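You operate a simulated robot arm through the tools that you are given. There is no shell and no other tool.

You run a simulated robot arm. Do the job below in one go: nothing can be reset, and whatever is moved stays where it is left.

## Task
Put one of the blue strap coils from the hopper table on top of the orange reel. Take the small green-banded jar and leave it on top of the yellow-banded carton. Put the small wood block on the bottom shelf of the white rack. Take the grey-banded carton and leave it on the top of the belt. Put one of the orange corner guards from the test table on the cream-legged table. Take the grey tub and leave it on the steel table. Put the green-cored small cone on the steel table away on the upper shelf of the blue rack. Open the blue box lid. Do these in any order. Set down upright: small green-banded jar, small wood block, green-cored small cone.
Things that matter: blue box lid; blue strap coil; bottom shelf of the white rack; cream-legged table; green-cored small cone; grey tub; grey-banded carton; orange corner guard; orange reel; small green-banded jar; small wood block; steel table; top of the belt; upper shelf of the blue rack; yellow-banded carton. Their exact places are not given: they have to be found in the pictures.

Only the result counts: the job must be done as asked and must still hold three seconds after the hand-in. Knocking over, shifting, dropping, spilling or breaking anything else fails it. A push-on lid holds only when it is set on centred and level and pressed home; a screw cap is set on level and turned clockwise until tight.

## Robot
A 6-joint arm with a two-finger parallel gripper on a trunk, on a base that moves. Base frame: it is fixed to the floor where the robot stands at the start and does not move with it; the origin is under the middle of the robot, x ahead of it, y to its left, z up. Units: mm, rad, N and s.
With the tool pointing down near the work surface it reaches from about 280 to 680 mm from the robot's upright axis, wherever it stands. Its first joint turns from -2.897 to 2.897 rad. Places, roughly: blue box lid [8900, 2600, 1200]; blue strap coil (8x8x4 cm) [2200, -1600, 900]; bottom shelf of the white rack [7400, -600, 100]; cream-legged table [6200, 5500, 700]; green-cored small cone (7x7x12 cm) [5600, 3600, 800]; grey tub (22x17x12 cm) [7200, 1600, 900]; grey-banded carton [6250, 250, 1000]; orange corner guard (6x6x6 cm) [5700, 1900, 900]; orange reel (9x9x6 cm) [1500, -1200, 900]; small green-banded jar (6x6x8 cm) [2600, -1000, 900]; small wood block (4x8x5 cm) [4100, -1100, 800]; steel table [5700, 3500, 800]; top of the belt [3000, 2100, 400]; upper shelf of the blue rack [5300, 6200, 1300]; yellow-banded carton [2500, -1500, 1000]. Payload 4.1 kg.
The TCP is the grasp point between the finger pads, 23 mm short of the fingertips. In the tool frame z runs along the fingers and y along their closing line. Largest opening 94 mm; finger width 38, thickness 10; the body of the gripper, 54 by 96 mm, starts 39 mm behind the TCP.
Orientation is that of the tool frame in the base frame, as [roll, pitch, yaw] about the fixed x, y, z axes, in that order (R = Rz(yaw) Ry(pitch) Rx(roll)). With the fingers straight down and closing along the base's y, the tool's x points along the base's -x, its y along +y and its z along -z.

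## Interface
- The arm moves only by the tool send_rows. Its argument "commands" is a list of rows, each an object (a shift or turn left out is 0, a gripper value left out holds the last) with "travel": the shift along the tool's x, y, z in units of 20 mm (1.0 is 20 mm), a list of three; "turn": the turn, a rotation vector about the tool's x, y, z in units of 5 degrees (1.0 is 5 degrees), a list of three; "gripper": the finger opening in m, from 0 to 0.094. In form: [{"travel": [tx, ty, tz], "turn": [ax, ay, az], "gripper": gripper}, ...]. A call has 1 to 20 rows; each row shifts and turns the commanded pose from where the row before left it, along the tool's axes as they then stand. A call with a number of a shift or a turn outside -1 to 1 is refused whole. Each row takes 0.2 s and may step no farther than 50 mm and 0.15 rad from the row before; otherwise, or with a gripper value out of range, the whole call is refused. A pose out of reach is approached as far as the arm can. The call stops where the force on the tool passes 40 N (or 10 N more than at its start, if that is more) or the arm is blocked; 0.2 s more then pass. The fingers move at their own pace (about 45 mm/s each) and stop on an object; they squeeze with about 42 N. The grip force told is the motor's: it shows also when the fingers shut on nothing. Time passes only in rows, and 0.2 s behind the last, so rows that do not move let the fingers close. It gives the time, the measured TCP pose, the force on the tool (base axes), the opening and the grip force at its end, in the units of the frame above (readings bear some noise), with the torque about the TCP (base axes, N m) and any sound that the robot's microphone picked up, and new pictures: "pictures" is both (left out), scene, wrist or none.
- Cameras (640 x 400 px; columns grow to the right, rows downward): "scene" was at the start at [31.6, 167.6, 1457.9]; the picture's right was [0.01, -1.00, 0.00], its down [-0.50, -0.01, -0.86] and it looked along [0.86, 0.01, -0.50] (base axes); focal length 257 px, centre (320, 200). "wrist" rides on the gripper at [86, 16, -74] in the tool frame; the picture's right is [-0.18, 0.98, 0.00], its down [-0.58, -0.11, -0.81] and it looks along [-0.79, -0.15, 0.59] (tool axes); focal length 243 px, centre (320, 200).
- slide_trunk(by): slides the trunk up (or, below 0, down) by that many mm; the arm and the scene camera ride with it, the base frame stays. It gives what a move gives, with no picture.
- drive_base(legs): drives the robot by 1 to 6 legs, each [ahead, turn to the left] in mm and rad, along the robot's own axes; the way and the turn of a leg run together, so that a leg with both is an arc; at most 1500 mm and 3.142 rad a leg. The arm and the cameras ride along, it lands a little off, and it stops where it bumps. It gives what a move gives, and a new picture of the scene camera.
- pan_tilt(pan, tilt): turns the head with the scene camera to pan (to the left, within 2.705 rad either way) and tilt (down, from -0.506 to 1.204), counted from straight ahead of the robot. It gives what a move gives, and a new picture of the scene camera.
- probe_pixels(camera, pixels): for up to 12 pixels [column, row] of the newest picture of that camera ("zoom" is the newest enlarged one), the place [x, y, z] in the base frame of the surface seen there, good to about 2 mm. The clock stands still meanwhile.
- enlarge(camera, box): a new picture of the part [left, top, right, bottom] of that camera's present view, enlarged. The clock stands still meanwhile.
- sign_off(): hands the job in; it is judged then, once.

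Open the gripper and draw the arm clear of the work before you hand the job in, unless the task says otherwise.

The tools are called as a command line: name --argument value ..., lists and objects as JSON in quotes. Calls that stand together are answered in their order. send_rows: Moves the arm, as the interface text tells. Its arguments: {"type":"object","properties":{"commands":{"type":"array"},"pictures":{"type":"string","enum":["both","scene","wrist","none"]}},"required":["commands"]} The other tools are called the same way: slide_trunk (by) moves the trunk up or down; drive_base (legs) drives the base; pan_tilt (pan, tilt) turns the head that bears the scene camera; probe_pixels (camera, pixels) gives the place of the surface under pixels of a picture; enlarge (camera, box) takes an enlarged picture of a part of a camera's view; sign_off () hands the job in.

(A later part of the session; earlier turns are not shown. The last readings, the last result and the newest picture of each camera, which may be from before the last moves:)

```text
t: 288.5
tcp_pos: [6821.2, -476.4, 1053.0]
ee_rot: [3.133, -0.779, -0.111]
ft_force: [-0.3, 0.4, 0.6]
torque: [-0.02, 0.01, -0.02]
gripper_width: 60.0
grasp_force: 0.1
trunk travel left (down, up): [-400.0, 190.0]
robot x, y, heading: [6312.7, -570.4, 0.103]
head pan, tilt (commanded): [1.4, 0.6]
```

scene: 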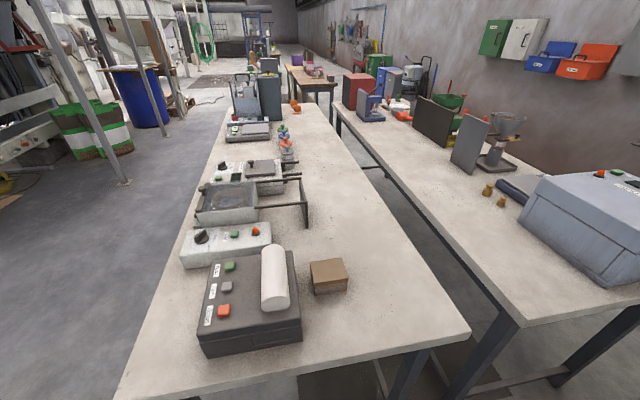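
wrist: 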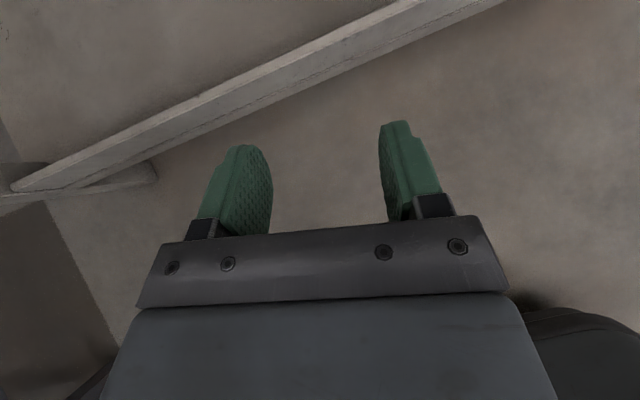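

The brown carton at (330,275) is the candidate; I enlarge and probe it.

enlarge --camera "scene" --box '[280, 240, 380, 310]'

probe_pixels --camera "zoom" --pixels '[[200, 150], [380, 125], [425, 190], [220, 225], [310, 170], [220, 260], [420, 240], [310, 260], [225, 310], [425, 275]]'

enlarge --camera "scene" --box '[200, 60, 460, 200]'

```text
5.71 times, centred on (330, 275) of scene
```

zoom: 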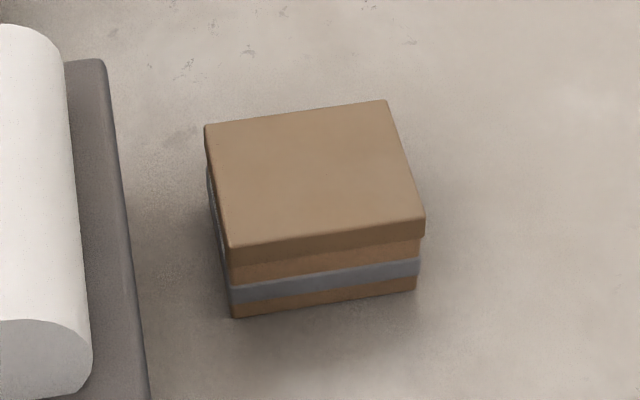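

```text
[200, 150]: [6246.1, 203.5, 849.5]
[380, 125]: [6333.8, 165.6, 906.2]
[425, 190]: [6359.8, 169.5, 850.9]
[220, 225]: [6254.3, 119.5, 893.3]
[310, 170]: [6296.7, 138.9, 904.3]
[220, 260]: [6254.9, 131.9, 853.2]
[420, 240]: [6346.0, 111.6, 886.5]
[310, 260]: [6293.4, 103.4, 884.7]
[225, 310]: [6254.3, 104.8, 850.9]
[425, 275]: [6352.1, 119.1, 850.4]
```

```text
2.46 times, centred on (330, 130) of scene
```

zoom: 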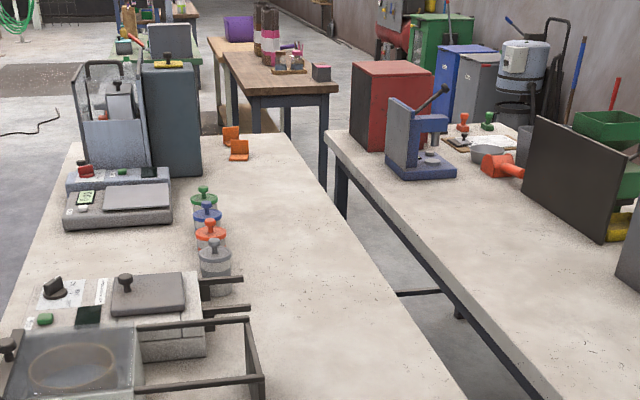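

I probe the carton's top corners to get its size and orientation.

enlarge --camera "scene" --box '[300, 250, 360, 300]'

probe_pixels --camera "scene" --pixels '[[312, 263], [346, 259], [353, 275], [322, 281], [311, 262], [347, 258], [354, 277], [321, 282], [330, 270]]'

```text
8.00 times, centred on (330, 275) of scene
```

zoom: 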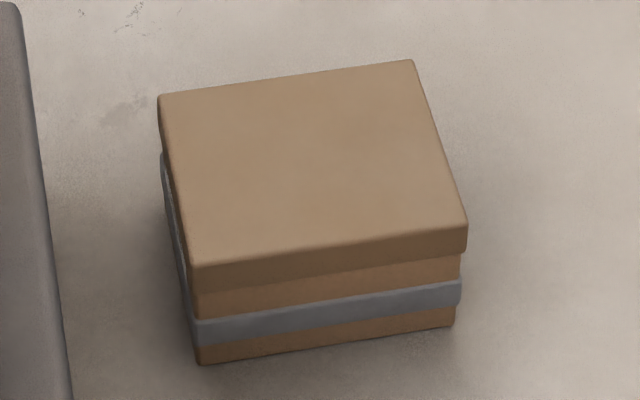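

```text
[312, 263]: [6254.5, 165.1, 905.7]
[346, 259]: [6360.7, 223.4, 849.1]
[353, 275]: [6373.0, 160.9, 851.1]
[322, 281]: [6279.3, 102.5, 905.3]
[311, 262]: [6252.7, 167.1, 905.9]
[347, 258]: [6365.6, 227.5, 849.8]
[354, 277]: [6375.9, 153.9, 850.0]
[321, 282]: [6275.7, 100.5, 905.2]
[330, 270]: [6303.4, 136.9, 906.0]
```

I probe the carton's corners in this zoom.

probe_pixels --camera "zoom" --pixels '[[168, 102], [406, 68], [458, 222], [196, 260], [165, 240], [330, 330], [440, 310], [205, 345], [320, 165], [180, 300]]'

```text
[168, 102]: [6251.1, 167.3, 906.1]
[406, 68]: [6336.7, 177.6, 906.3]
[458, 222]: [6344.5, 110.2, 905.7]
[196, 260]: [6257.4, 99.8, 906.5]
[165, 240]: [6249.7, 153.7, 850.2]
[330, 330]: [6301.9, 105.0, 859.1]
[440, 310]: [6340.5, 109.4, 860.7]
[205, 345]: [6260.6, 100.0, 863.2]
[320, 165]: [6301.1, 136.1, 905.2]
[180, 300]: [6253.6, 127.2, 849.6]
```

The carton centre is (6297,139), short side 72 mm, long axis angle 0.119 rad. I set the tool vertical and turn the robot to face the table end.

send_rows --commands '[{"turn": [0, -1, 0], "gripper": 0.094}, {"turn": [0, -1, 0]}, {"turn": [0, -1, 0]}, {"turn": [0, -1, 0]}, {"turn": [0, -1, 0]}, {"turn": [0, -1, 0]}, {"turn": [0, -1, 0]}, {"turn": [0, -1, 0]}, {"turn": [0, -0.95, 0]}]' --pictures "none"

drive_base --legs '[[0, 1.47], [120, 0]]'

pan_tilt --pan 0.0 --tilt 0.7

```text
t: 290.5
tcp_pos: [6821.1, -474.7, 1054.0]
ee_rot: [3.134, 0.003, -0.116]
ft_force: [-0.6, 0.0, -0.8]
torque: [-0.01, 0.05, -0.02]
gripper_width: 93.8
grasp_force: 0.0
trunk travel left (down, up): [-400.0, 190.0]
robot x, y, heading: [6315.3, -567.6, 0.105]
head pan, tilt (commanded): [1.4, 0.6]
```

```text
t: 295.2
tcp_pos: [6301.0, 66.0, 1052.7]
ee_rot: [3.135, 0.001, 1.308]
ft_force: [-1.0, 0.0, -0.8]
torque: [0.0, -0.01, 0.03]
gripper_width: 94.1
grasp_force: 0.1
trunk travel left (down, up): [-400.0, 190.0]
robot x, y, heading: [6317.9, -450.5, 1.525]
head pan, tilt (commanded): [1.4, 0.6]
```

scene: 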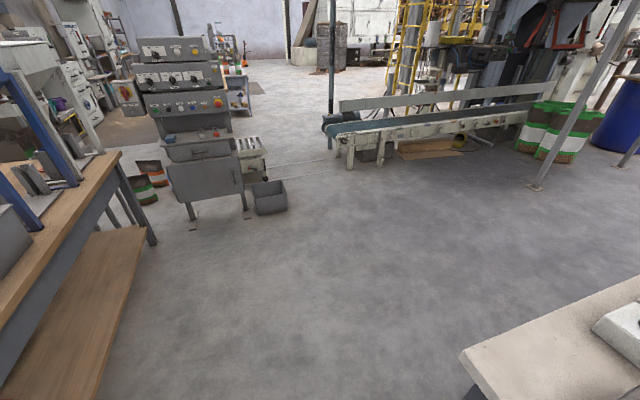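

```text
t: 296.7
tcp_pos: [6300.6, 66.1, 1052.6]
ee_rot: [3.137, 0.001, 1.308]
ft_force: [0.7, 0.4, -0.5]
torque: [0.01, 0.02, 0.01]
gripper_width: 94.0
grasp_force: 0.0
trunk travel left (down, up): [-400.0, 190.0]
robot x, y, heading: [6317.5, -448.4, 1.528]
head pan, tilt (commanded): [0.0, 0.7]
```

scene: 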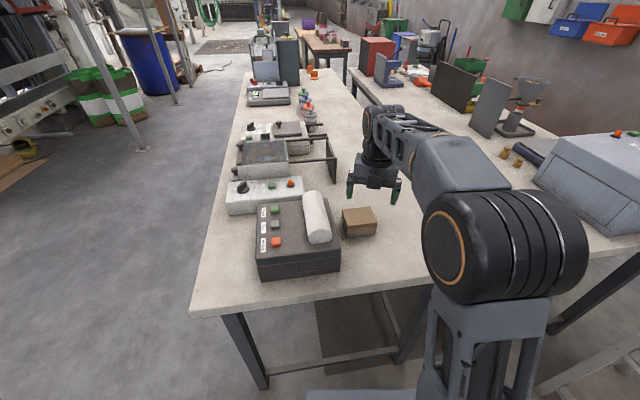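

I rotate the tool about vertical by 68° so the fingers close across the carton's short side.

send_rows --commands '[{"turn": [0, 0, 0.973]}, {"turn": [0, 0, 0.973]}, {"turn": [0, 0, 0.973]}, {"turn": [0, 0, 0.973]}, {"turn": [0, 0, 0.973]}, {"turn": [0, 0, 0.973]}, {"turn": [0, 0, 0.973]}, {"turn": [0, 0, 0.973]}, {"turn": [0, 0, 0.973]}, {"turn": [0, 0, 0.973]}, {"turn": [0, 0, 0.973]}, {"turn": [0, 0, 0.973]}, {"turn": [0, 0, 0.973]}, {"turn": [0, 0, 0.973]}]' --pictures "both"

```text
t: 299.7
tcp_pos: [6301.3, 65.6, 1052.3]
ee_rot: [3.14, -0.004, 0.115]
ft_force: [-0.8, -0.2, 0.0]
torque: [0.0, -0.03, 0.02]
gripper_width: 94.2
grasp_force: 0.1
trunk travel left (down, up): [-400.0, 190.0]
robot x, y, heading: [6318.1, -453.1, 1.528]
head pan, tilt (commanded): [0.0, 0.7]
```

scene: 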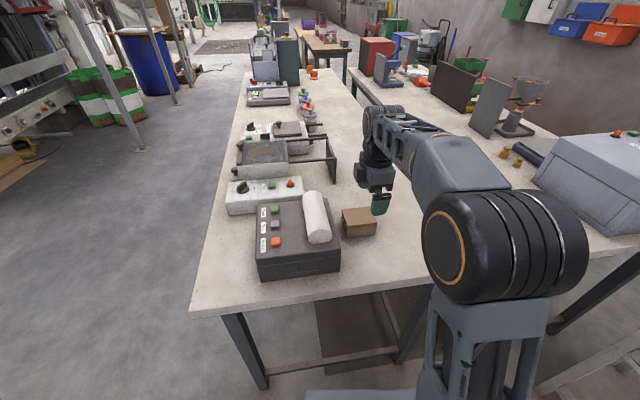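
wrist: 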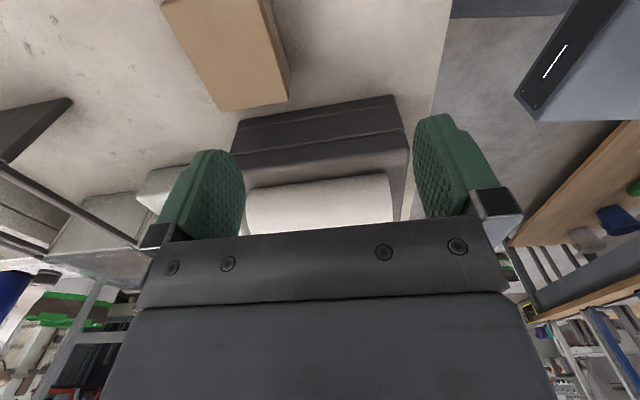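

I move over the carton centre and descend to z≈945.

send_rows --commands '[{"travel": [0.055, -0.9125, 0]}, {"travel": [0.055, -0.9125, 0]}, {"travel": [0.055, -0.9125, 0]}, {"travel": [0.055, -0.9125, 0]}, {"travel": [0, 0, 0.892]}, {"travel": [0, 0, 0.892]}, {"travel": [0, 0, 0.892]}, {"travel": [0, 0, 0.892]}, {"travel": [0, 0, 0.892]}, {"travel": [0, 0, 0.892]}]' --pictures "both"

```text
t: 301.9
tcp_pos: [6296.8, 138.8, 946.2]
ee_rot: [3.138, -0.006, 0.118]
ft_force: [0.7, -0.6, 0.4]
torque: [-0.02, -0.03, 0.03]
gripper_width: 94.0
grasp_force: 0.0
trunk travel left (down, up): [-400.0, 190.0]
robot x, y, heading: [6320.3, -449.5, 1.532]
head pan, tilt (commanded): [0.0, 0.7]
```

scene: 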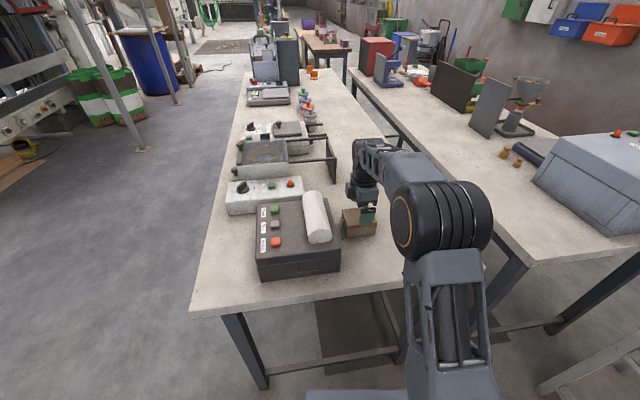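
wrist: 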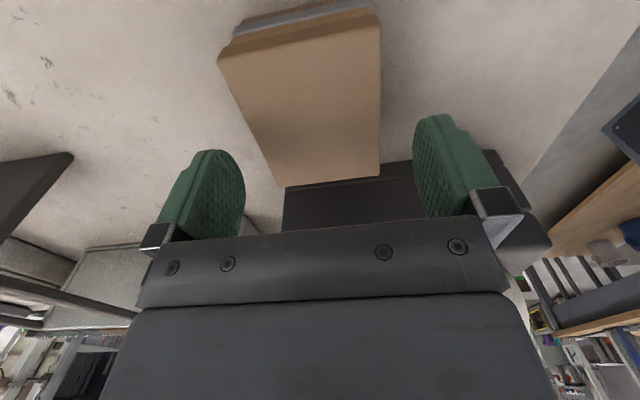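

The carton is between the fingers. I descend to z≈881.

send_rows --commands '[{"travel": [0, 0, 0.81]}, {"travel": [0, 0, 0.81]}, {"travel": [0, 0, 0.81]}, {"travel": [0, 0, 0.81]}]' --pictures "wrist"

```text
t: 302.9
tcp_pos: [6297.4, 137.3, 880.4]
ee_rot: [3.138, -0.005, 0.118]
ft_force: [0.3, 0.7, -0.9]
torque: [0.0, 0.0, -0.01]
gripper_width: 93.9
grasp_force: 0.1
trunk travel left (down, up): [-400.0, 190.0]
robot x, y, heading: [6322.1, -452.7, 1.532]
head pan, tilt (commanded): [0.0, 0.7]
```

wrist: 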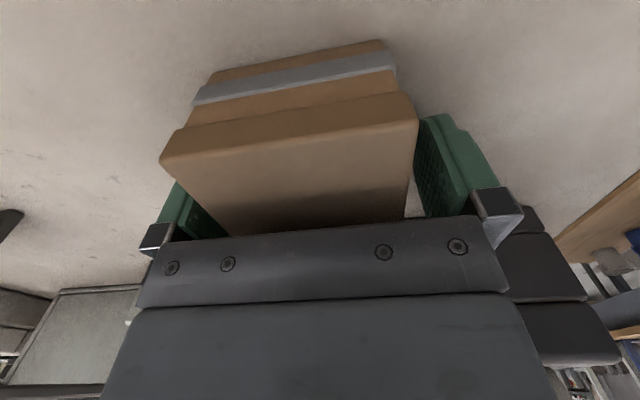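

Fingers straddle the carton without contact. I close the gripper.

send_rows --commands '[{"gripper": 0.06}, {"gripper": 0.06}, {"gripper": 0.06}, {"gripper": 0.06}]' --pictures "wrist"

```text
t: 303.9
tcp_pos: [6297.5, 138.5, 880.4]
ee_rot: [3.138, -0.005, 0.118]
ft_force: [-0.6, -0.4, -0.4]
torque: [0.07, 0.02, 0.02]
gripper_width: 71.8
grasp_force: 42.2
trunk travel left (down, up): [-400.0, 190.0]
robot x, y, heading: [6317.0, -451.4, 1.526]
head pan, tilt (commanded): [0.0, 0.7]
```

wrist: 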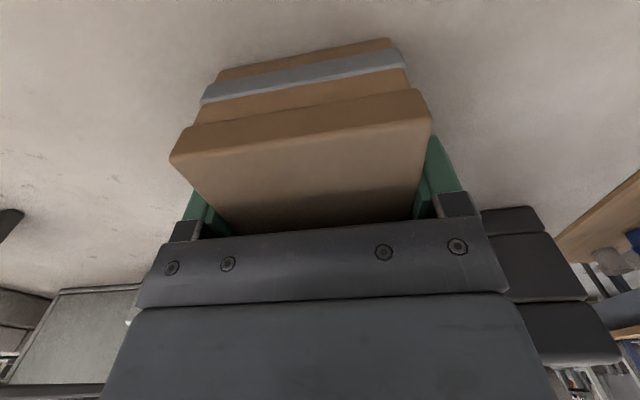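

Gripped (71.8 mm). I lift 180 mm, back off from the table, turn to heading π and drive toward the belt.

send_rows --commands '[{"travel": [0, 0, -0.5]}, {"travel": [0, 0, -1]}, {"travel": [0, 0, -1]}, {"travel": [0, 0, -1]}, {"travel": [0, 0, -1]}, {"travel": [0, 0, -1]}, {"travel": [0, 0, -1]}, {"travel": [0, 0, -1]}, {"travel": [0, 0, -1]}, {"travel": [0, 0, -1]}]' --pictures "wrist"

drive_base --legs '[[-200, 0], [0, 1.5], [1400, 0]]'

```text
t: 306.1
tcp_pos: [6295.6, 138.4, 1070.7]
ee_rot: [3.138, -0.005, 0.118]
ft_force: [0.0, 0.3, -3.5]
torque: [0.03, 0.01, -0.01]
gripper_width: 71.9
grasp_force: 42.0
trunk travel left (down, up): [-400.0, 190.0]
robot x, y, heading: [6316.3, -452.2, 1.529]
head pan, tilt (commanded): [0.0, 0.7]
```

wrist: 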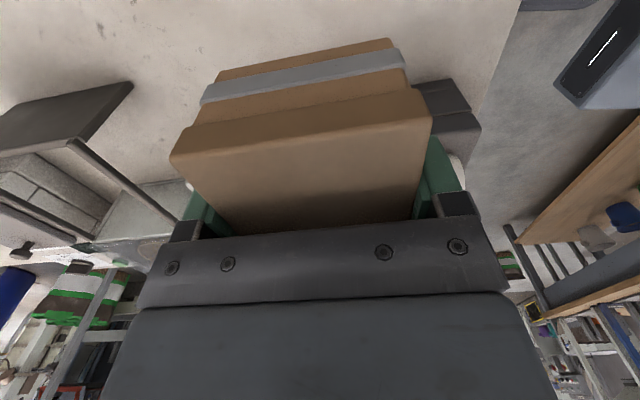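

```text
t: 317.9
tcp_pos: [4331.6, -422.6, 1070.6]
ee_rot: [3.14, -0.006, 1.59]
ft_force: [0.2, -0.5, -3.2]
torque: [0.0, 0.02, 0.02]
gripper_width: 71.8
grasp_force: 41.7
trunk travel left (down, up): [-400.0, 190.0]
robot x, y, heading: [4920.2, -458.8, 2.999]
head pan, tilt (commanded): [0.0, 0.7]
```

scene: 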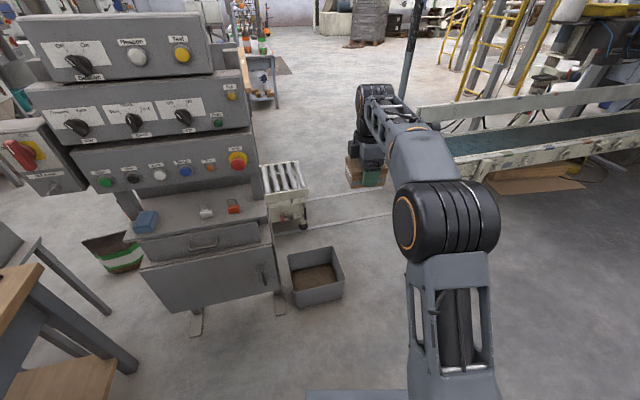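

I look right along the belt.

pan_tilt --pan -0.75 --tilt 0.35

enlarge --camera "scene" --box '[0, 80, 520, 320]'

```text
t: 319.0
tcp_pos: [4333.0, -421.6, 1069.9]
ee_rot: [3.139, -0.004, 1.59]
ft_force: [-0.1, 0.2, -2.7]
torque: [0.01, 0.0, 0.02]
gripper_width: 72.0
grasp_force: 41.7
trunk travel left (down, up): [-400.0, 190.0]
robot x, y, heading: [4920.9, -457.5, 3.003]
head pan, tilt (commanded): [-0.75, 0.351]
```

scene: 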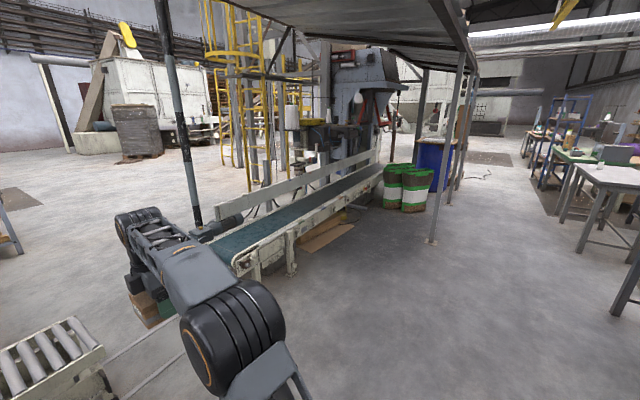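

```text
1.23 times, centred on (260, 200) of scene
```

zoom: 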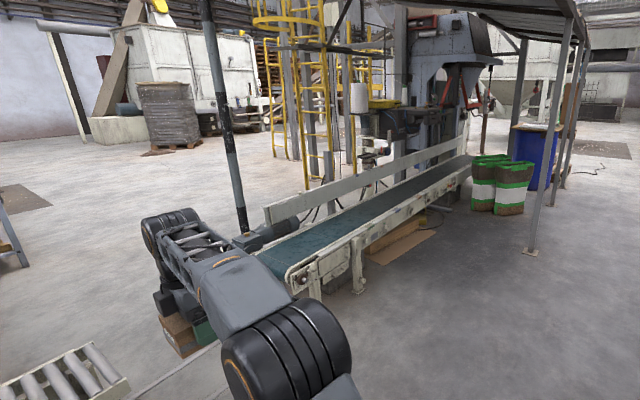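

probe_pixels --camera "zoom" --pixels '[[310, 245], [350, 220], [400, 195], [440, 175], [320, 265], [360, 245], [380, 225], [430, 195], [300, 235], [530, 250], [360, 290], [420, 240]]'

```text
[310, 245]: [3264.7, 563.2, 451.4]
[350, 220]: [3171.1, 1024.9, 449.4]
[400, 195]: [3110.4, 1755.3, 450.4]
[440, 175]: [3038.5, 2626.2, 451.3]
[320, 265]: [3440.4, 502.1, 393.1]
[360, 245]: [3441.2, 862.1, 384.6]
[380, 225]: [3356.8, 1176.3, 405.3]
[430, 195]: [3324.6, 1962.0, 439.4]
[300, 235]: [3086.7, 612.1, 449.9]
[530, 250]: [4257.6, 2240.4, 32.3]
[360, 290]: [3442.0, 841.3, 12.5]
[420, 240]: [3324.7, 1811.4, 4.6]
```

The belt surface is at z≈450, near side rail x≈3350. I drive to about (4000,1250) and face the belt.

drive_base --legs '[[0, -0.935], [1000, 0], [900, 0], [0, 1.07]]'

pan_tilt --pan 0.0 --tilt 0.7

```text
t: 333.5
tcp_pos: [3423.7, 1134.1, 1070.2]
ee_rot: [3.138, -0.007, 1.734]
ft_force: [-0.2, -0.4, -3.5]
torque: [0.01, 0.02, 0.03]
gripper_width: 71.6
grasp_force: 42.4
trunk travel left (down, up): [-400.0, 190.0]
robot x, y, heading: [4012.1, 1181.4, -3.143]
head pan, tilt (commanded): [-0.75, 0.351]
```

scene: 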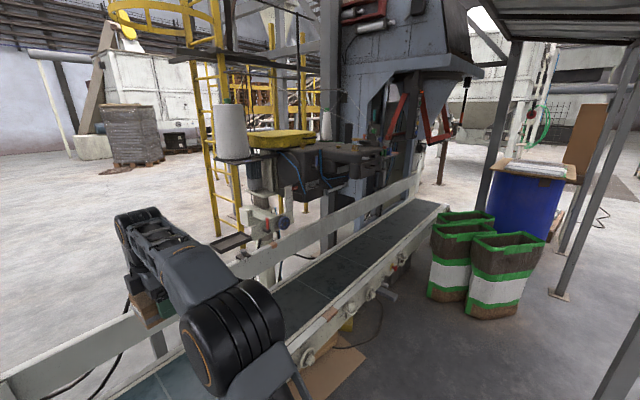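

```text
t: 334.6
tcp_pos: [3424.9, 1134.5, 1071.2]
ee_rot: [3.139, -0.006, 1.735]
ft_force: [-0.7, -0.1, -3.7]
torque: [-0.01, 0.0, 0.01]
gripper_width: 71.8
grasp_force: 42.4
trunk travel left (down, up): [-400.0, 190.0]
robot x, y, heading: [4012.8, 1189.6, -3.138]
head pan, tilt (commanded): [0.0, 0.7]
```

scene: 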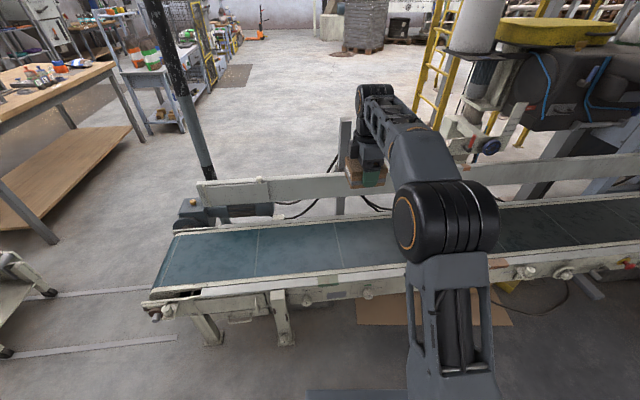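

I probe the belt's near and far edges here.

probe_pixels --camera "scene" --pixels '[[300, 225], [300, 250], [300, 273], [300, 278], [300, 285], [300, 220], [300, 190], [370, 250], [370, 268], [370, 275], [370, 220], [530, 235]]'

```text
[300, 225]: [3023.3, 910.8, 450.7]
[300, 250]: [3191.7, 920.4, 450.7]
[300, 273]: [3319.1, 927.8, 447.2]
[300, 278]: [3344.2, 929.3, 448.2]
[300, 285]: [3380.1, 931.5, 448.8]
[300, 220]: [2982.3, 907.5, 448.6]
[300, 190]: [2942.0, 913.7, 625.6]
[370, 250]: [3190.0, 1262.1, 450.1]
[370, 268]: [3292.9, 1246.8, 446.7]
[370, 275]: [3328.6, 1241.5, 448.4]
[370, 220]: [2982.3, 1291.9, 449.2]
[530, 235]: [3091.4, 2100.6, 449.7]
```

The belt surface spans x≈3000-3300 at z=450. I drive ahead 240 mm and lower the trunk 300 mm.

drive_base --legs '[[240, 0]]'

slide_trunk --by -300

send_rows --commands '[{"travel": [0, 0, 1]}, {"travel": [0, 0, 1]}, {"travel": [0, 0, 1]}, {"travel": [0, 0, 1]}, {"travel": [0, 0, 1]}, {"travel": [0, 0, 1]}, {"travel": [0, 0, 1]}, {"travel": [0, 0, 1]}, {"travel": [0, 0, 1]}, {"travel": [0, 0, 1]}]' --pictures "both"

```text
t: 336.4
tcp_pos: [3187.5, 1136.1, 1070.7]
ee_rot: [3.138, -0.006, 1.731]
ft_force: [0.9, 0.3, -3.5]
torque: [0.01, -0.03, 0.03]
gripper_width: 72.0
grasp_force: 42.1
trunk travel left (down, up): [-400.0, 190.0]
robot x, y, heading: [3774.8, 1184.0, 3.136]
head pan, tilt (commanded): [0.0, 0.7]
```

scene: 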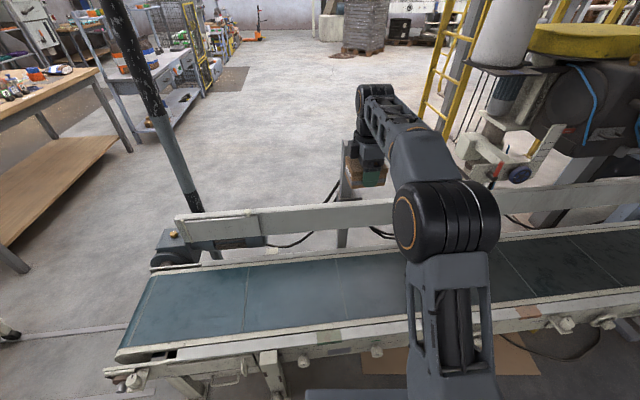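

```text
t: 339.4
tcp_pos: [3188.8, 1136.7, 771.6]
ee_rot: [3.139, -0.005, 1.731]
ft_force: [1.0, 0.1, -4.0]
torque: [-0.02, 0.01, -0.02]
gripper_width: 71.6
grasp_force: 41.5
trunk travel left (down, up): [-100.0, 490.0]
robot x, y, heading: [3774.1, 1181.1, 3.139]
head pan, tilt (commanded): [0.0, 0.7]
```

```text
t: 341.6
tcp_pos: [3188.8, 1137.0, 568.8]
ee_rot: [3.137, -0.004, 1.731]
ft_force: [0.1, -0.3, -2.9]
torque: [-0.02, -0.01, -0.04]
gripper_width: 71.7
grasp_force: 42.2
trunk travel left (down, up): [-100.0, 490.0]
robot x, y, heading: [3781.6, 1184.5, 3.144]
head pan, tilt (commanded): [0.0, 0.7]
```

scene: 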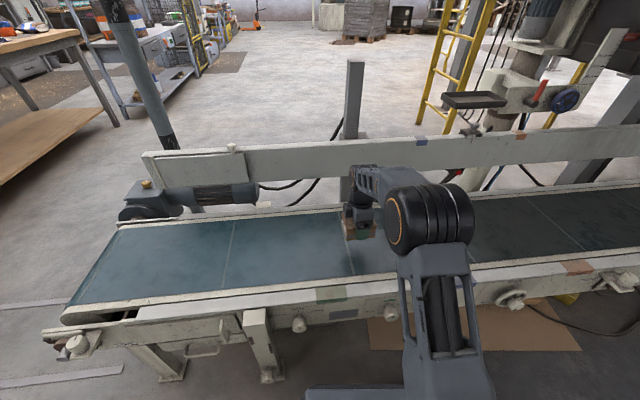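
wrist: 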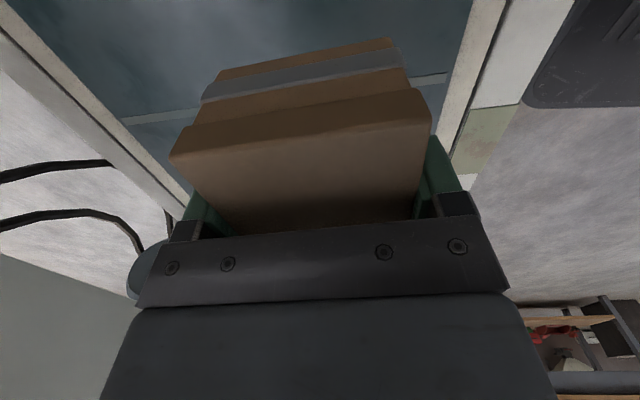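

I shift 24 mm to the belt's middle and lower to just above the belt.

send_rows --commands '[{"travel": [0, -0.6, 0]}, {"travel": [0, -0.6, 0]}, {"travel": [0, 0, 0.9]}, {"travel": [0, 0, 0.9]}, {"travel": [0, 0, 0.9]}, {"travel": [0, 0, 0.9]}, {"travel": [0, 0, 0.6]}]' --pictures "none"

```text
t: 343.2
tcp_pos: [3164.5, 1134.2, 486.6]
ee_rot: [3.136, -0.005, 1.73]
ft_force: [0.6, -0.5, -3.6]
torque: [-0.02, 0.04, 0.01]
gripper_width: 71.9
grasp_force: 42.1
trunk travel left (down, up): [-100.0, 490.0]
robot x, y, heading: [3776.4, 1184.9, 3.141]
head pan, tilt (commanded): [0.0, 0.7]
```

send_rows --commands '[{"travel": [0, 0, 0.1]}, {"travel": [0, 0, 0.1]}, {"travel": [0, 0, 0.05]}, {"travel": [0, 0, 0.05]}]' --pictures "none"

```text
t: 344.2
tcp_pos: [3166.3, 1134.3, 481.0]
ee_rot: [3.14, -0.006, 1.728]
ft_force: [-0.7, 1.8, -0.4]
torque: [-0.1, 0.13, -0.03]
gripper_width: 71.7
grasp_force: 41.9
trunk travel left (down, up): [-100.0, 490.0]
robot x, y, heading: [3775.7, 1186.4, 3.138]
head pan, tilt (commanded): [0.0, 0.7]
```

The weight is already being taken by the belt (force from -3.6 to -0.4 N); I go 1 mm further and release.

send_rows --commands '[{"travel": [0, 0, 0.05]}, {"gripper": 0.08}, {"gripper": 0.094}, {"gripper": 0.094}, {"gripper": 0.094}]' --pictures "wrist"

```text
t: 345.4
tcp_pos: [3165.4, 1133.5, 478.4]
ee_rot: [3.137, -0.004, 1.731]
ft_force: [0.0, 0.0, -0.4]
torque: [0.01, 0.01, -0.01]
gripper_width: 94.2
grasp_force: 0.1
trunk travel left (down, up): [-100.0, 490.0]
robot x, y, heading: [3775.7, 1189.1, 3.134]
head pan, tilt (commanded): [0.0, 0.7]
```

wrist: 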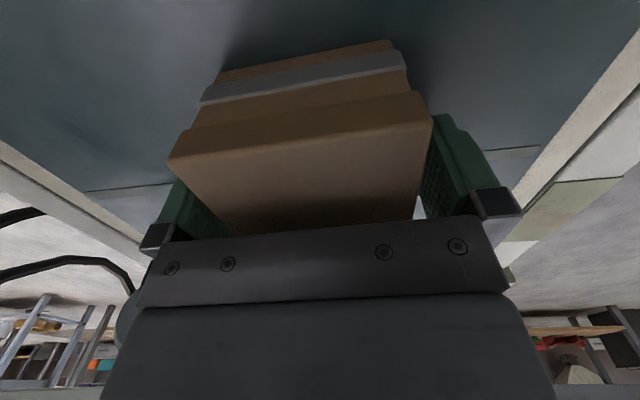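

Released. I raise the gripper straight up, raise the trunk again, and look at the carton.

send_rows --commands '[{"travel": [0, 0, -0.5]}, {"travel": [0, 0, -1]}, {"travel": [0, 0, -1]}, {"travel": [0, 0, -1]}, {"travel": [0, 0, -1]}, {"travel": [0, 0, -1]}, {"travel": [0, 0, -1]}, {"travel": [0, 0, -1]}, {"travel": [0, 0, -1]}, {"travel": [0, 0, -1]}, {"travel": [0, 0, -1]}, {"travel": [0, 0, -1]}]' --pictures "none"

slide_trunk --by 300

drive_base --legs '[[-400, 0]]'

```text
t: 348.0
tcp_pos: [3166.2, 1134.6, 709.6]
ee_rot: [3.138, -0.005, 1.731]
ft_force: [0.3, -0.3, -0.8]
torque: [-0.02, -0.03, 0.01]
gripper_width: 94.0
grasp_force: 0.0
trunk travel left (down, up): [-100.0, 490.0]
robot x, y, heading: [3775.1, 1184.4, 3.143]
head pan, tilt (commanded): [0.0, 0.7]
```

```text
t: 351.0
tcp_pos: [3166.5, 1134.0, 1008.4]
ee_rot: [3.137, -0.005, 1.732]
ft_force: [0.0, 0.5, 0.4]
torque: [-0.03, 0.01, 0.02]
gripper_width: 94.1
grasp_force: 0.0
trunk travel left (down, up): [-400.0, 190.0]
robot x, y, heading: [3774.2, 1184.2, 3.139]
head pan, tilt (commanded): [0.0, 0.7]
```

```text
t: 353.5
tcp_pos: [3567.1, 1132.4, 1008.6]
ee_rot: [3.137, -0.004, 1.732]
ft_force: [-0.5, 1.1, 0.7]
torque: [0.02, -0.03, 0.02]
gripper_width: 93.9
grasp_force: 0.0
trunk travel left (down, up): [-400.0, 190.0]
robot x, y, heading: [4177.3, 1184.1, -3.138]
head pan, tilt (commanded): [0.0, 0.7]
```

scene: 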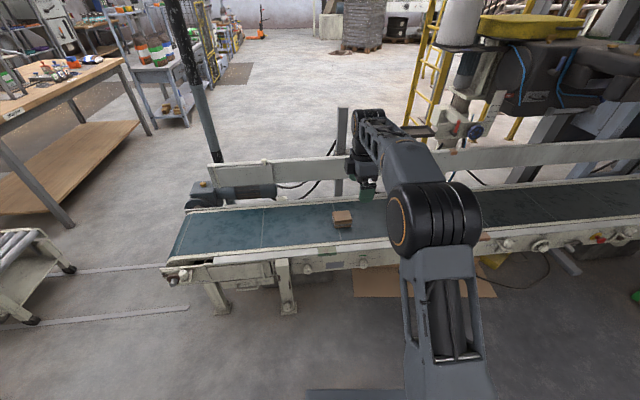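

The carton sits on the belt. Next, the orange corner guard: I turn toward the test table's left end and drive nearer.

drive_base --legs '[[0, -2.65], [750, 0], [0, -0.49]]'

pan_tilt --pan 0.1 --tilt 0.4

```text
t: 365.1
tcp_pos: [5437.7, 1659.1, 1008.4]
ee_rot: [3.139, -0.003, -1.357]
ft_force: [1.2, -0.8, 0.5]
torque: [0.03, 0.02, -0.02]
gripper_width: 94.0
grasp_force: 0.0
trunk travel left (down, up): [-400.0, 190.0]
robot x, y, heading: [4830.3, 1576.6, 0.056]
head pan, tilt (commanded): [0.0, 0.7]
```

scene: 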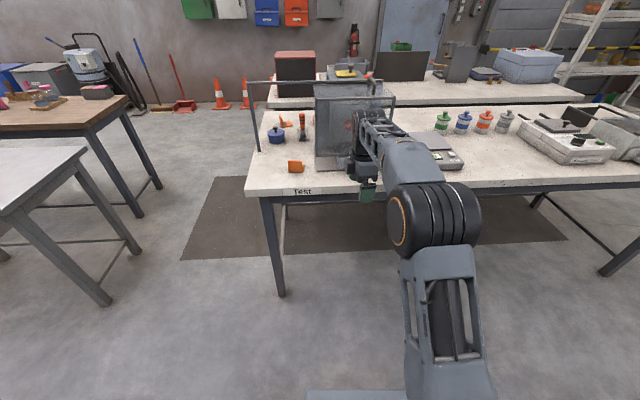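

```text
t: 365.9
tcp_pos: [5437.8, 1658.4, 1008.2]
ee_rot: [3.138, -0.006, -1.359]
ft_force: [-0.1, 0.5, 0.1]
torque: [0.01, -0.03, 0.01]
gripper_width: 93.9
grasp_force: 0.1
trunk travel left (down, up): [-400.0, 190.0]
robot x, y, heading: [4832.4, 1574.3, 0.056]
head pan, tilt (commanded): [0.099, 0.4]
```

scene: 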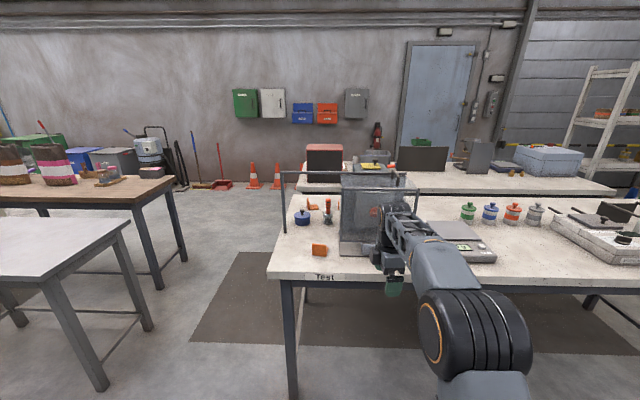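

An orange corner guard is at (319,250). I enlarge the table's left end.

enlarge --camera "scene" --box '[260, 180, 400, 290]'

enlarge --camera "scene" --box '[0, 120, 200, 290]'

```text
3.64 times, centred on (330, 235) of scene
```

zoom: 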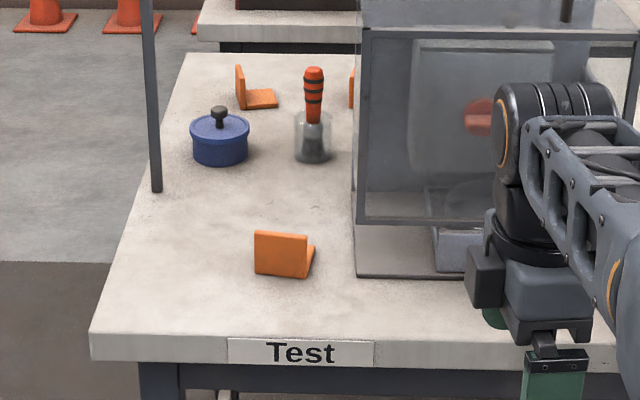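

```text
2.35 times, centred on (100, 205) of scene
```

zoom: 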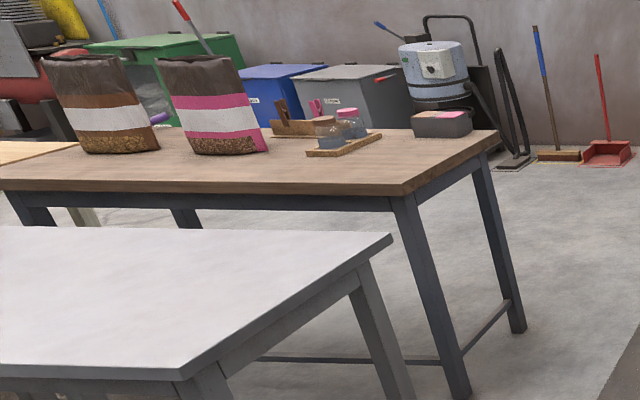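

I zoom closer on the near corner guard and probe it.

enlarge --camera "scene" --box '[300, 230, 350, 270]'

probe_pixels --camera "zoom" --pixels '[[170, 175], [240, 180], [165, 125], [290, 135], [165, 225], [290, 235], [325, 170], [315, 215], [305, 190], [230, 110], [340, 160], [310, 160]]'

```text
10.00 times, centred on (325, 250) of scene
```

zoom: 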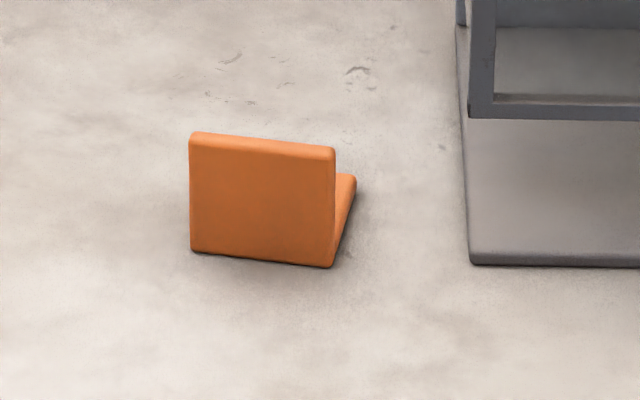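

```text
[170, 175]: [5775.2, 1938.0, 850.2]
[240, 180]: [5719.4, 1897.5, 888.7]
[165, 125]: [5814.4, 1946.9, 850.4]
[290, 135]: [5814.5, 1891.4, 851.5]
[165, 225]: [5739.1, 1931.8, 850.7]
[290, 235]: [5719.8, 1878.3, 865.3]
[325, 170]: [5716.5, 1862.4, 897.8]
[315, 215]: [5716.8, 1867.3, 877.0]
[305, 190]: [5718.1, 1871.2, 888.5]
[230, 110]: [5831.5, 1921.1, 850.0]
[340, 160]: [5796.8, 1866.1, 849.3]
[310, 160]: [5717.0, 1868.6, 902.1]
```

The guard's upright plate is at x≈5718, y 1861-1918, z up to 908. I rotate the tool back to point forward and tilt it 45° before moving closer.

send_rows --commands '[{"turn": [0, 0, -0.957]}, {"turn": [0, 0, -0.957]}, {"turn": [0, 0, -0.957]}, {"turn": [0, 0, -0.957]}, {"turn": [0, 0, -0.957]}, {"turn": [0, 0, -0.957]}, {"turn": [0, 0, -0.957]}, {"turn": [0, 0, -0.957]}, {"turn": [0, 0, -0.957]}, {"turn": [0, 0, -0.957]}, {"turn": [0, 0, -0.957]}, {"turn": [0, 0, -0.957]}, {"turn": [0, 0, -0.957]}, {"turn": [0, 0, -0.957]}, {"turn": [0, 0, -0.957]}, {"turn": [0, 0, -0.957]}]' --pictures "none"

send_rows --commands '[{"turn": [0, 1, 0]}, {"turn": [0, 1, 0]}, {"turn": [0, 1, 0]}, {"turn": [0, 1, 0]}, {"turn": [0, 1, 0]}, {"turn": [0, 1, 0]}, {"turn": [0, 1, 0]}, {"turn": [0, 1, 0]}, {"turn": [0, 1, 0]}, {"travel": [0, 0, -1]}, {"travel": [0, 0, -1]}, {"travel": [0, 0, -1]}, {"travel": [0, 0, -1]}]' --pictures "none"

drive_base --legs '[[0, 0.745], [356, 0], [0, -0.85]]'

```text
t: 369.3
tcp_pos: [5438.3, 1659.2, 1009.6]
ee_rot: [3.135, 0.003, -0.019]
ft_force: [-0.1, -0.2, -1.3]
torque: [0.01, -0.02, -0.06]
gripper_width: 94.0
grasp_force: 0.0
trunk travel left (down, up): [-400.0, 190.0]
robot x, y, heading: [4831.9, 1577.5, 0.05]
head pan, tilt (commanded): [0.099, 0.4]
```

```text
t: 372.1
tcp_pos: [5381.0, 1662.0, 1065.6]
ee_rot: [3.135, -0.782, -0.016]
ft_force: [0.3, 0.2, -0.4]
torque: [-0.02, 0.01, -0.04]
gripper_width: 94.2
grasp_force: 0.1
trunk travel left (down, up): [-400.0, 190.0]
robot x, y, heading: [4832.6, 1576.2, 0.051]
head pan, tilt (commanded): [0.099, 0.4]
```

```text
t: 378.6
tcp_pos: [5637.7, 1861.5, 1065.3]
ee_rot: [3.135, -0.783, -0.118]
ft_force: [-0.9, -0.2, -0.3]
torque: [-0.02, -0.01, 0.01]
gripper_width: 93.9
grasp_force: 0.2
trunk travel left (down, up): [-400.0, 190.0]
robot x, y, heading: [5083.4, 1834.1, -0.051]
head pan, tilt (commanded): [0.099, 0.4]
```

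scene: 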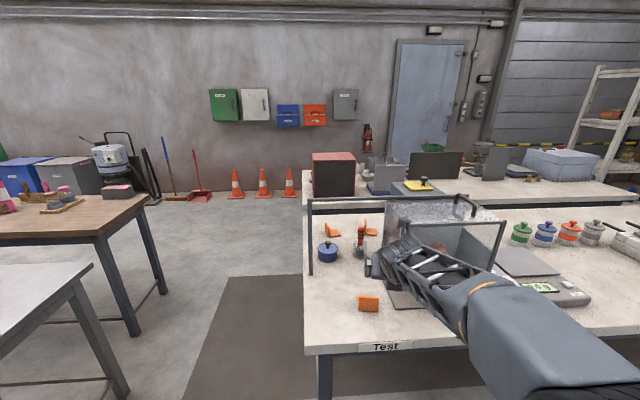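

I take a wrist picture to see the guard from here.

send_rows --commands '[{"travel": [0, 0, 0], "gripper": 0.08}]' --pictures "wrist"

enlarge --camera "wrist" --box '[240, 0, 440, 125]'

```text
t: 379.0
tcp_pos: [5637.6, 1861.5, 1065.6]
ee_rot: [3.136, -0.781, -0.119]
ft_force: [-0.1, 0.0, 0.1]
torque: [0.01, 0.01, -0.01]
gripper_width: 80.0
grasp_force: 0.1
trunk travel left (down, up): [-400.0, 190.0]
robot x, y, heading: [5084.8, 1834.8, -0.05]
head pan, tilt (commanded): [0.099, 0.4]
```

wrist: 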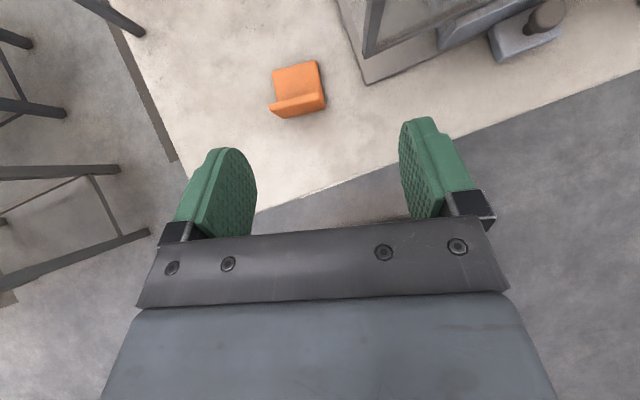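

```text
3.20 times, centred on (340, 62) of wrist
```

zoom: 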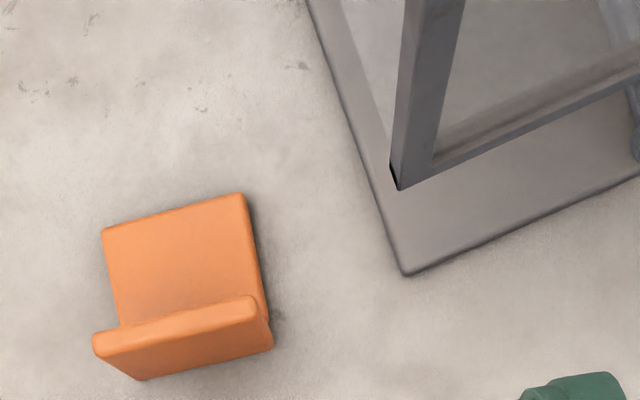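

probe_pixels --camera "zoom" --pixels '[[105, 240], [235, 203], [110, 345], [255, 305], [180, 320], [190, 270], [140, 370], [265, 340], [400, 270], [100, 335], [250, 300], [200, 355]]'

```text
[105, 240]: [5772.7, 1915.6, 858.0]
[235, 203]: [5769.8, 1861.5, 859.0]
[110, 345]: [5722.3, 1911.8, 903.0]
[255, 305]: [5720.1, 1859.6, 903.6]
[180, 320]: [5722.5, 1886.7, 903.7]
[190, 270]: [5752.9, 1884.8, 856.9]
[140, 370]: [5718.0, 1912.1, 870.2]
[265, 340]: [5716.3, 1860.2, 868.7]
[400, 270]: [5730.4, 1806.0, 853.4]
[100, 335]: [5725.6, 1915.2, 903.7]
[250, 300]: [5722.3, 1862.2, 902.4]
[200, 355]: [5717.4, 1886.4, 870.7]
```

Guard geometry is clear: plate front x=5717, y 1858-1916, top z=904, base plate to x=5775. I align yaw and go to a pre-grasp point.

send_rows --commands '[{"turn": [0.69, 0, -0.69]}, {"travel": [-0.5, -0.24, 0.8125]}, {"travel": [-0.5, -0.24, 0.8125]}, {"travel": [-0.5, -0.24, 0.8125]}, {"travel": [-0.5, -0.24, 0.8125]}, {"travel": [-0.5, -0.24, 0.8125]}, {"travel": [-0.5, -0.24, 0.8125]}]' --pictures "wrist"

```text
t: 380.6
tcp_pos: [5665.3, 1889.0, 954.3]
ee_rot: [3.135, -0.782, -0.034]
ft_force: [0.3, -0.6, 0.6]
torque: [-0.03, 0.01, 0.02]
gripper_width: 79.9
grasp_force: 0.1
trunk travel left (down, up): [-400.0, 190.0]
robot x, y, heading: [5078.1, 1831.5, -0.049]
head pan, tilt (commanded): [0.099, 0.4]
```

wrist: 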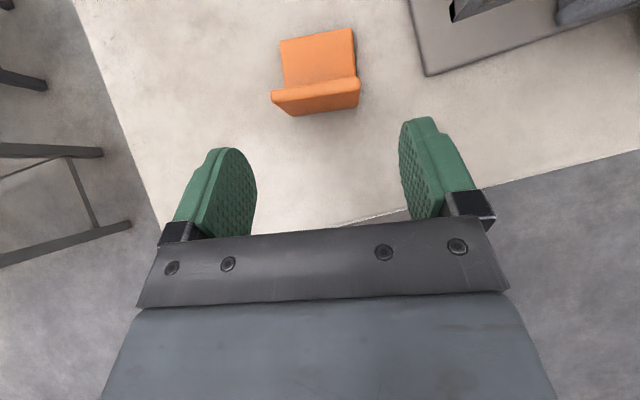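

The guard is centred ahead. I advance 100 mm along the tool axis.

send_rows --commands '[{"travel": [0, 0, 1]}, {"travel": [0, 0, 1]}, {"travel": [0, 0, 1]}, {"travel": [0, 0, 1]}, {"travel": [0, 0, 0.95]}]' --pictures "wrist"

```text
t: 381.8
tcp_pos: [5735.4, 1885.0, 882.9]
ee_rot: [3.136, -0.781, -0.033]
ft_force: [0.0, 0.6, 0.3]
torque: [-0.01, -0.03, 0.03]
gripper_width: 80.1
grasp_force: 0.1
trunk travel left (down, up): [-400.0, 190.0]
robot x, y, heading: [5079.5, 1832.1, -0.049]
head pan, tilt (commanded): [0.099, 0.4]
```

wrist: 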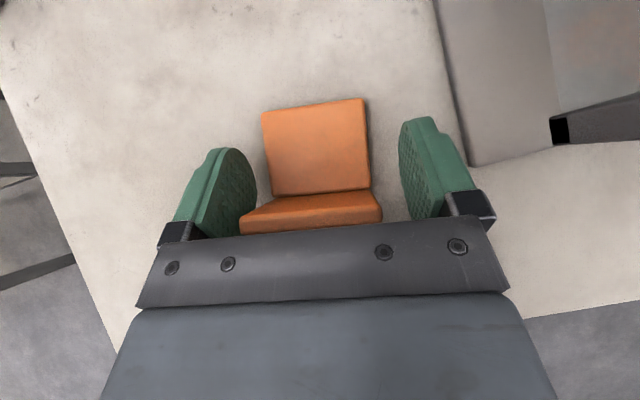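

Fingers are on both sides of the guard. I close.

send_rows --commands '[{"gripper": 0.045}, {"gripper": 0.045}, {"gripper": 0.045}, {"gripper": 0.045}]' --pictures "wrist"

```text
t: 382.8
tcp_pos: [5735.4, 1885.6, 884.2]
ee_rot: [3.133, -0.783, -0.032]
ft_force: [0.1, -0.5, 0.3]
torque: [0.04, 0.02, -0.01]
gripper_width: 59.2
grasp_force: 42.1
trunk travel left (down, up): [-400.0, 190.0]
robot x, y, heading: [5081.4, 1835.6, -0.051]
head pan, tilt (commanded): [0.099, 0.4]
```

wrist: 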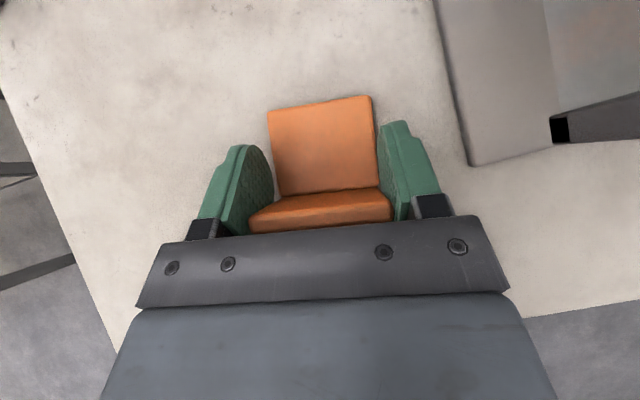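

Gripped at 59 mm. I lift it 130 mm.

send_rows --commands '[{"travel": [0.35, 0, -0.355]}, {"travel": [0.7, 0, -0.71]}, {"travel": [0.7, 0, -0.71]}, {"travel": [0.7, 0, -0.71]}, {"travel": [0.7, 0, -0.71]}, {"travel": [0.7, 0, -0.71]}, {"travel": [0.7, 0, -0.71]}]' --pictures "wrist"

pan_tilt --pan 1.2 --tilt 0.4

```text
t: 384.4
tcp_pos: [5733.8, 1886.2, 1013.8]
ee_rot: [3.134, -0.781, -0.033]
ft_force: [0.0, -0.8, 0.0]
torque: [-0.01, 0.01, -0.02]
gripper_width: 59.1
grasp_force: 42.2
trunk travel left (down, up): [-400.0, 190.0]
robot x, y, heading: [5082.3, 1833.9, -0.051]
head pan, tilt (commanded): [0.099, 0.4]
```

wrist: 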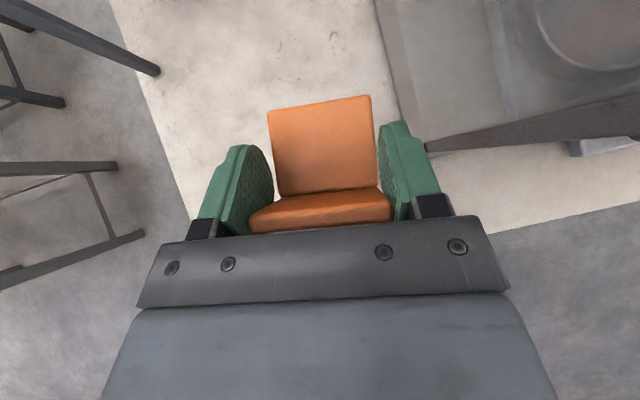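

```text
t: 385.7
tcp_pos: [5732.6, 1886.8, 1014.1]
ee_rot: [3.134, -0.781, -0.034]
ft_force: [-0.1, -0.7, 0.1]
torque: [0.03, -0.01, 0.02]
gripper_width: 59.0
grasp_force: 42.0
trunk travel left (down, up): [-400.0, 190.0]
robot x, y, heading: [5084.5, 1834.0, -0.052]
head pan, tilt (commanded): [1.201, 0.4]
```

scene: 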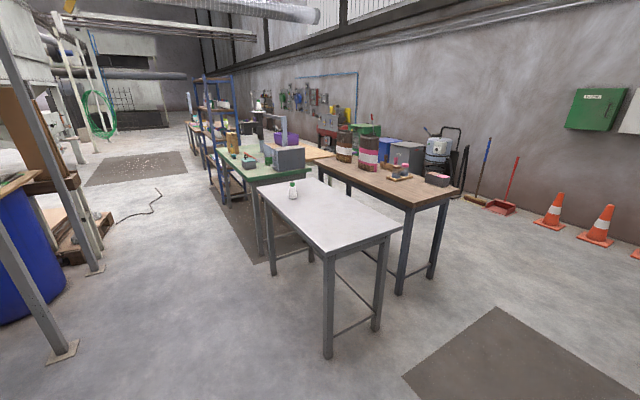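

The steel table with the cone on it is at (325,215), the blue rack beyond at (215,140). I enlarge and probe the far part.

enlarge --camera "scene" --box '[180, 60, 480, 240]'

probe_pixels --camera "scene" --pixels '[[262, 190], [400, 228], [320, 180], [325, 248], [292, 195], [245, 180], [310, 170], [325, 148], [450, 190], [220, 185], [205, 180], [270, 265]]'

```text
2.13 times, centred on (330, 150) of scene
```

zoom: 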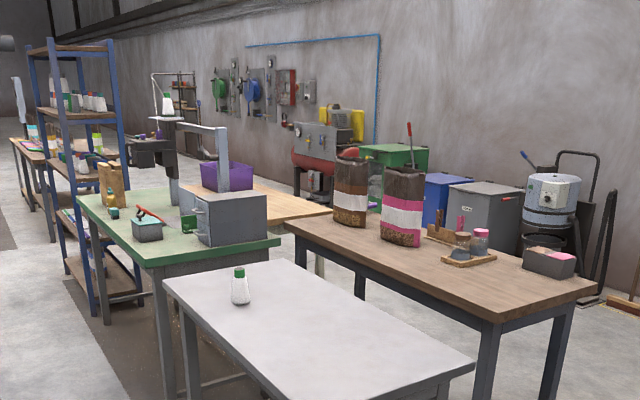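

```text
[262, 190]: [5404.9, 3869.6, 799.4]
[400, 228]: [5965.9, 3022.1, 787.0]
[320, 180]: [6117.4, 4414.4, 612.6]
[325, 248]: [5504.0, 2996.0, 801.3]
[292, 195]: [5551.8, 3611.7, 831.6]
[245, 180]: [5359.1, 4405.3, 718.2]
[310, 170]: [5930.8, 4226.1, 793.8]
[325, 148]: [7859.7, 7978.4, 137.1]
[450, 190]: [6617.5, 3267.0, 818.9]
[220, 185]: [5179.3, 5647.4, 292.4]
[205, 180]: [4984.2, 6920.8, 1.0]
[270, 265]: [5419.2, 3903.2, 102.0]
```

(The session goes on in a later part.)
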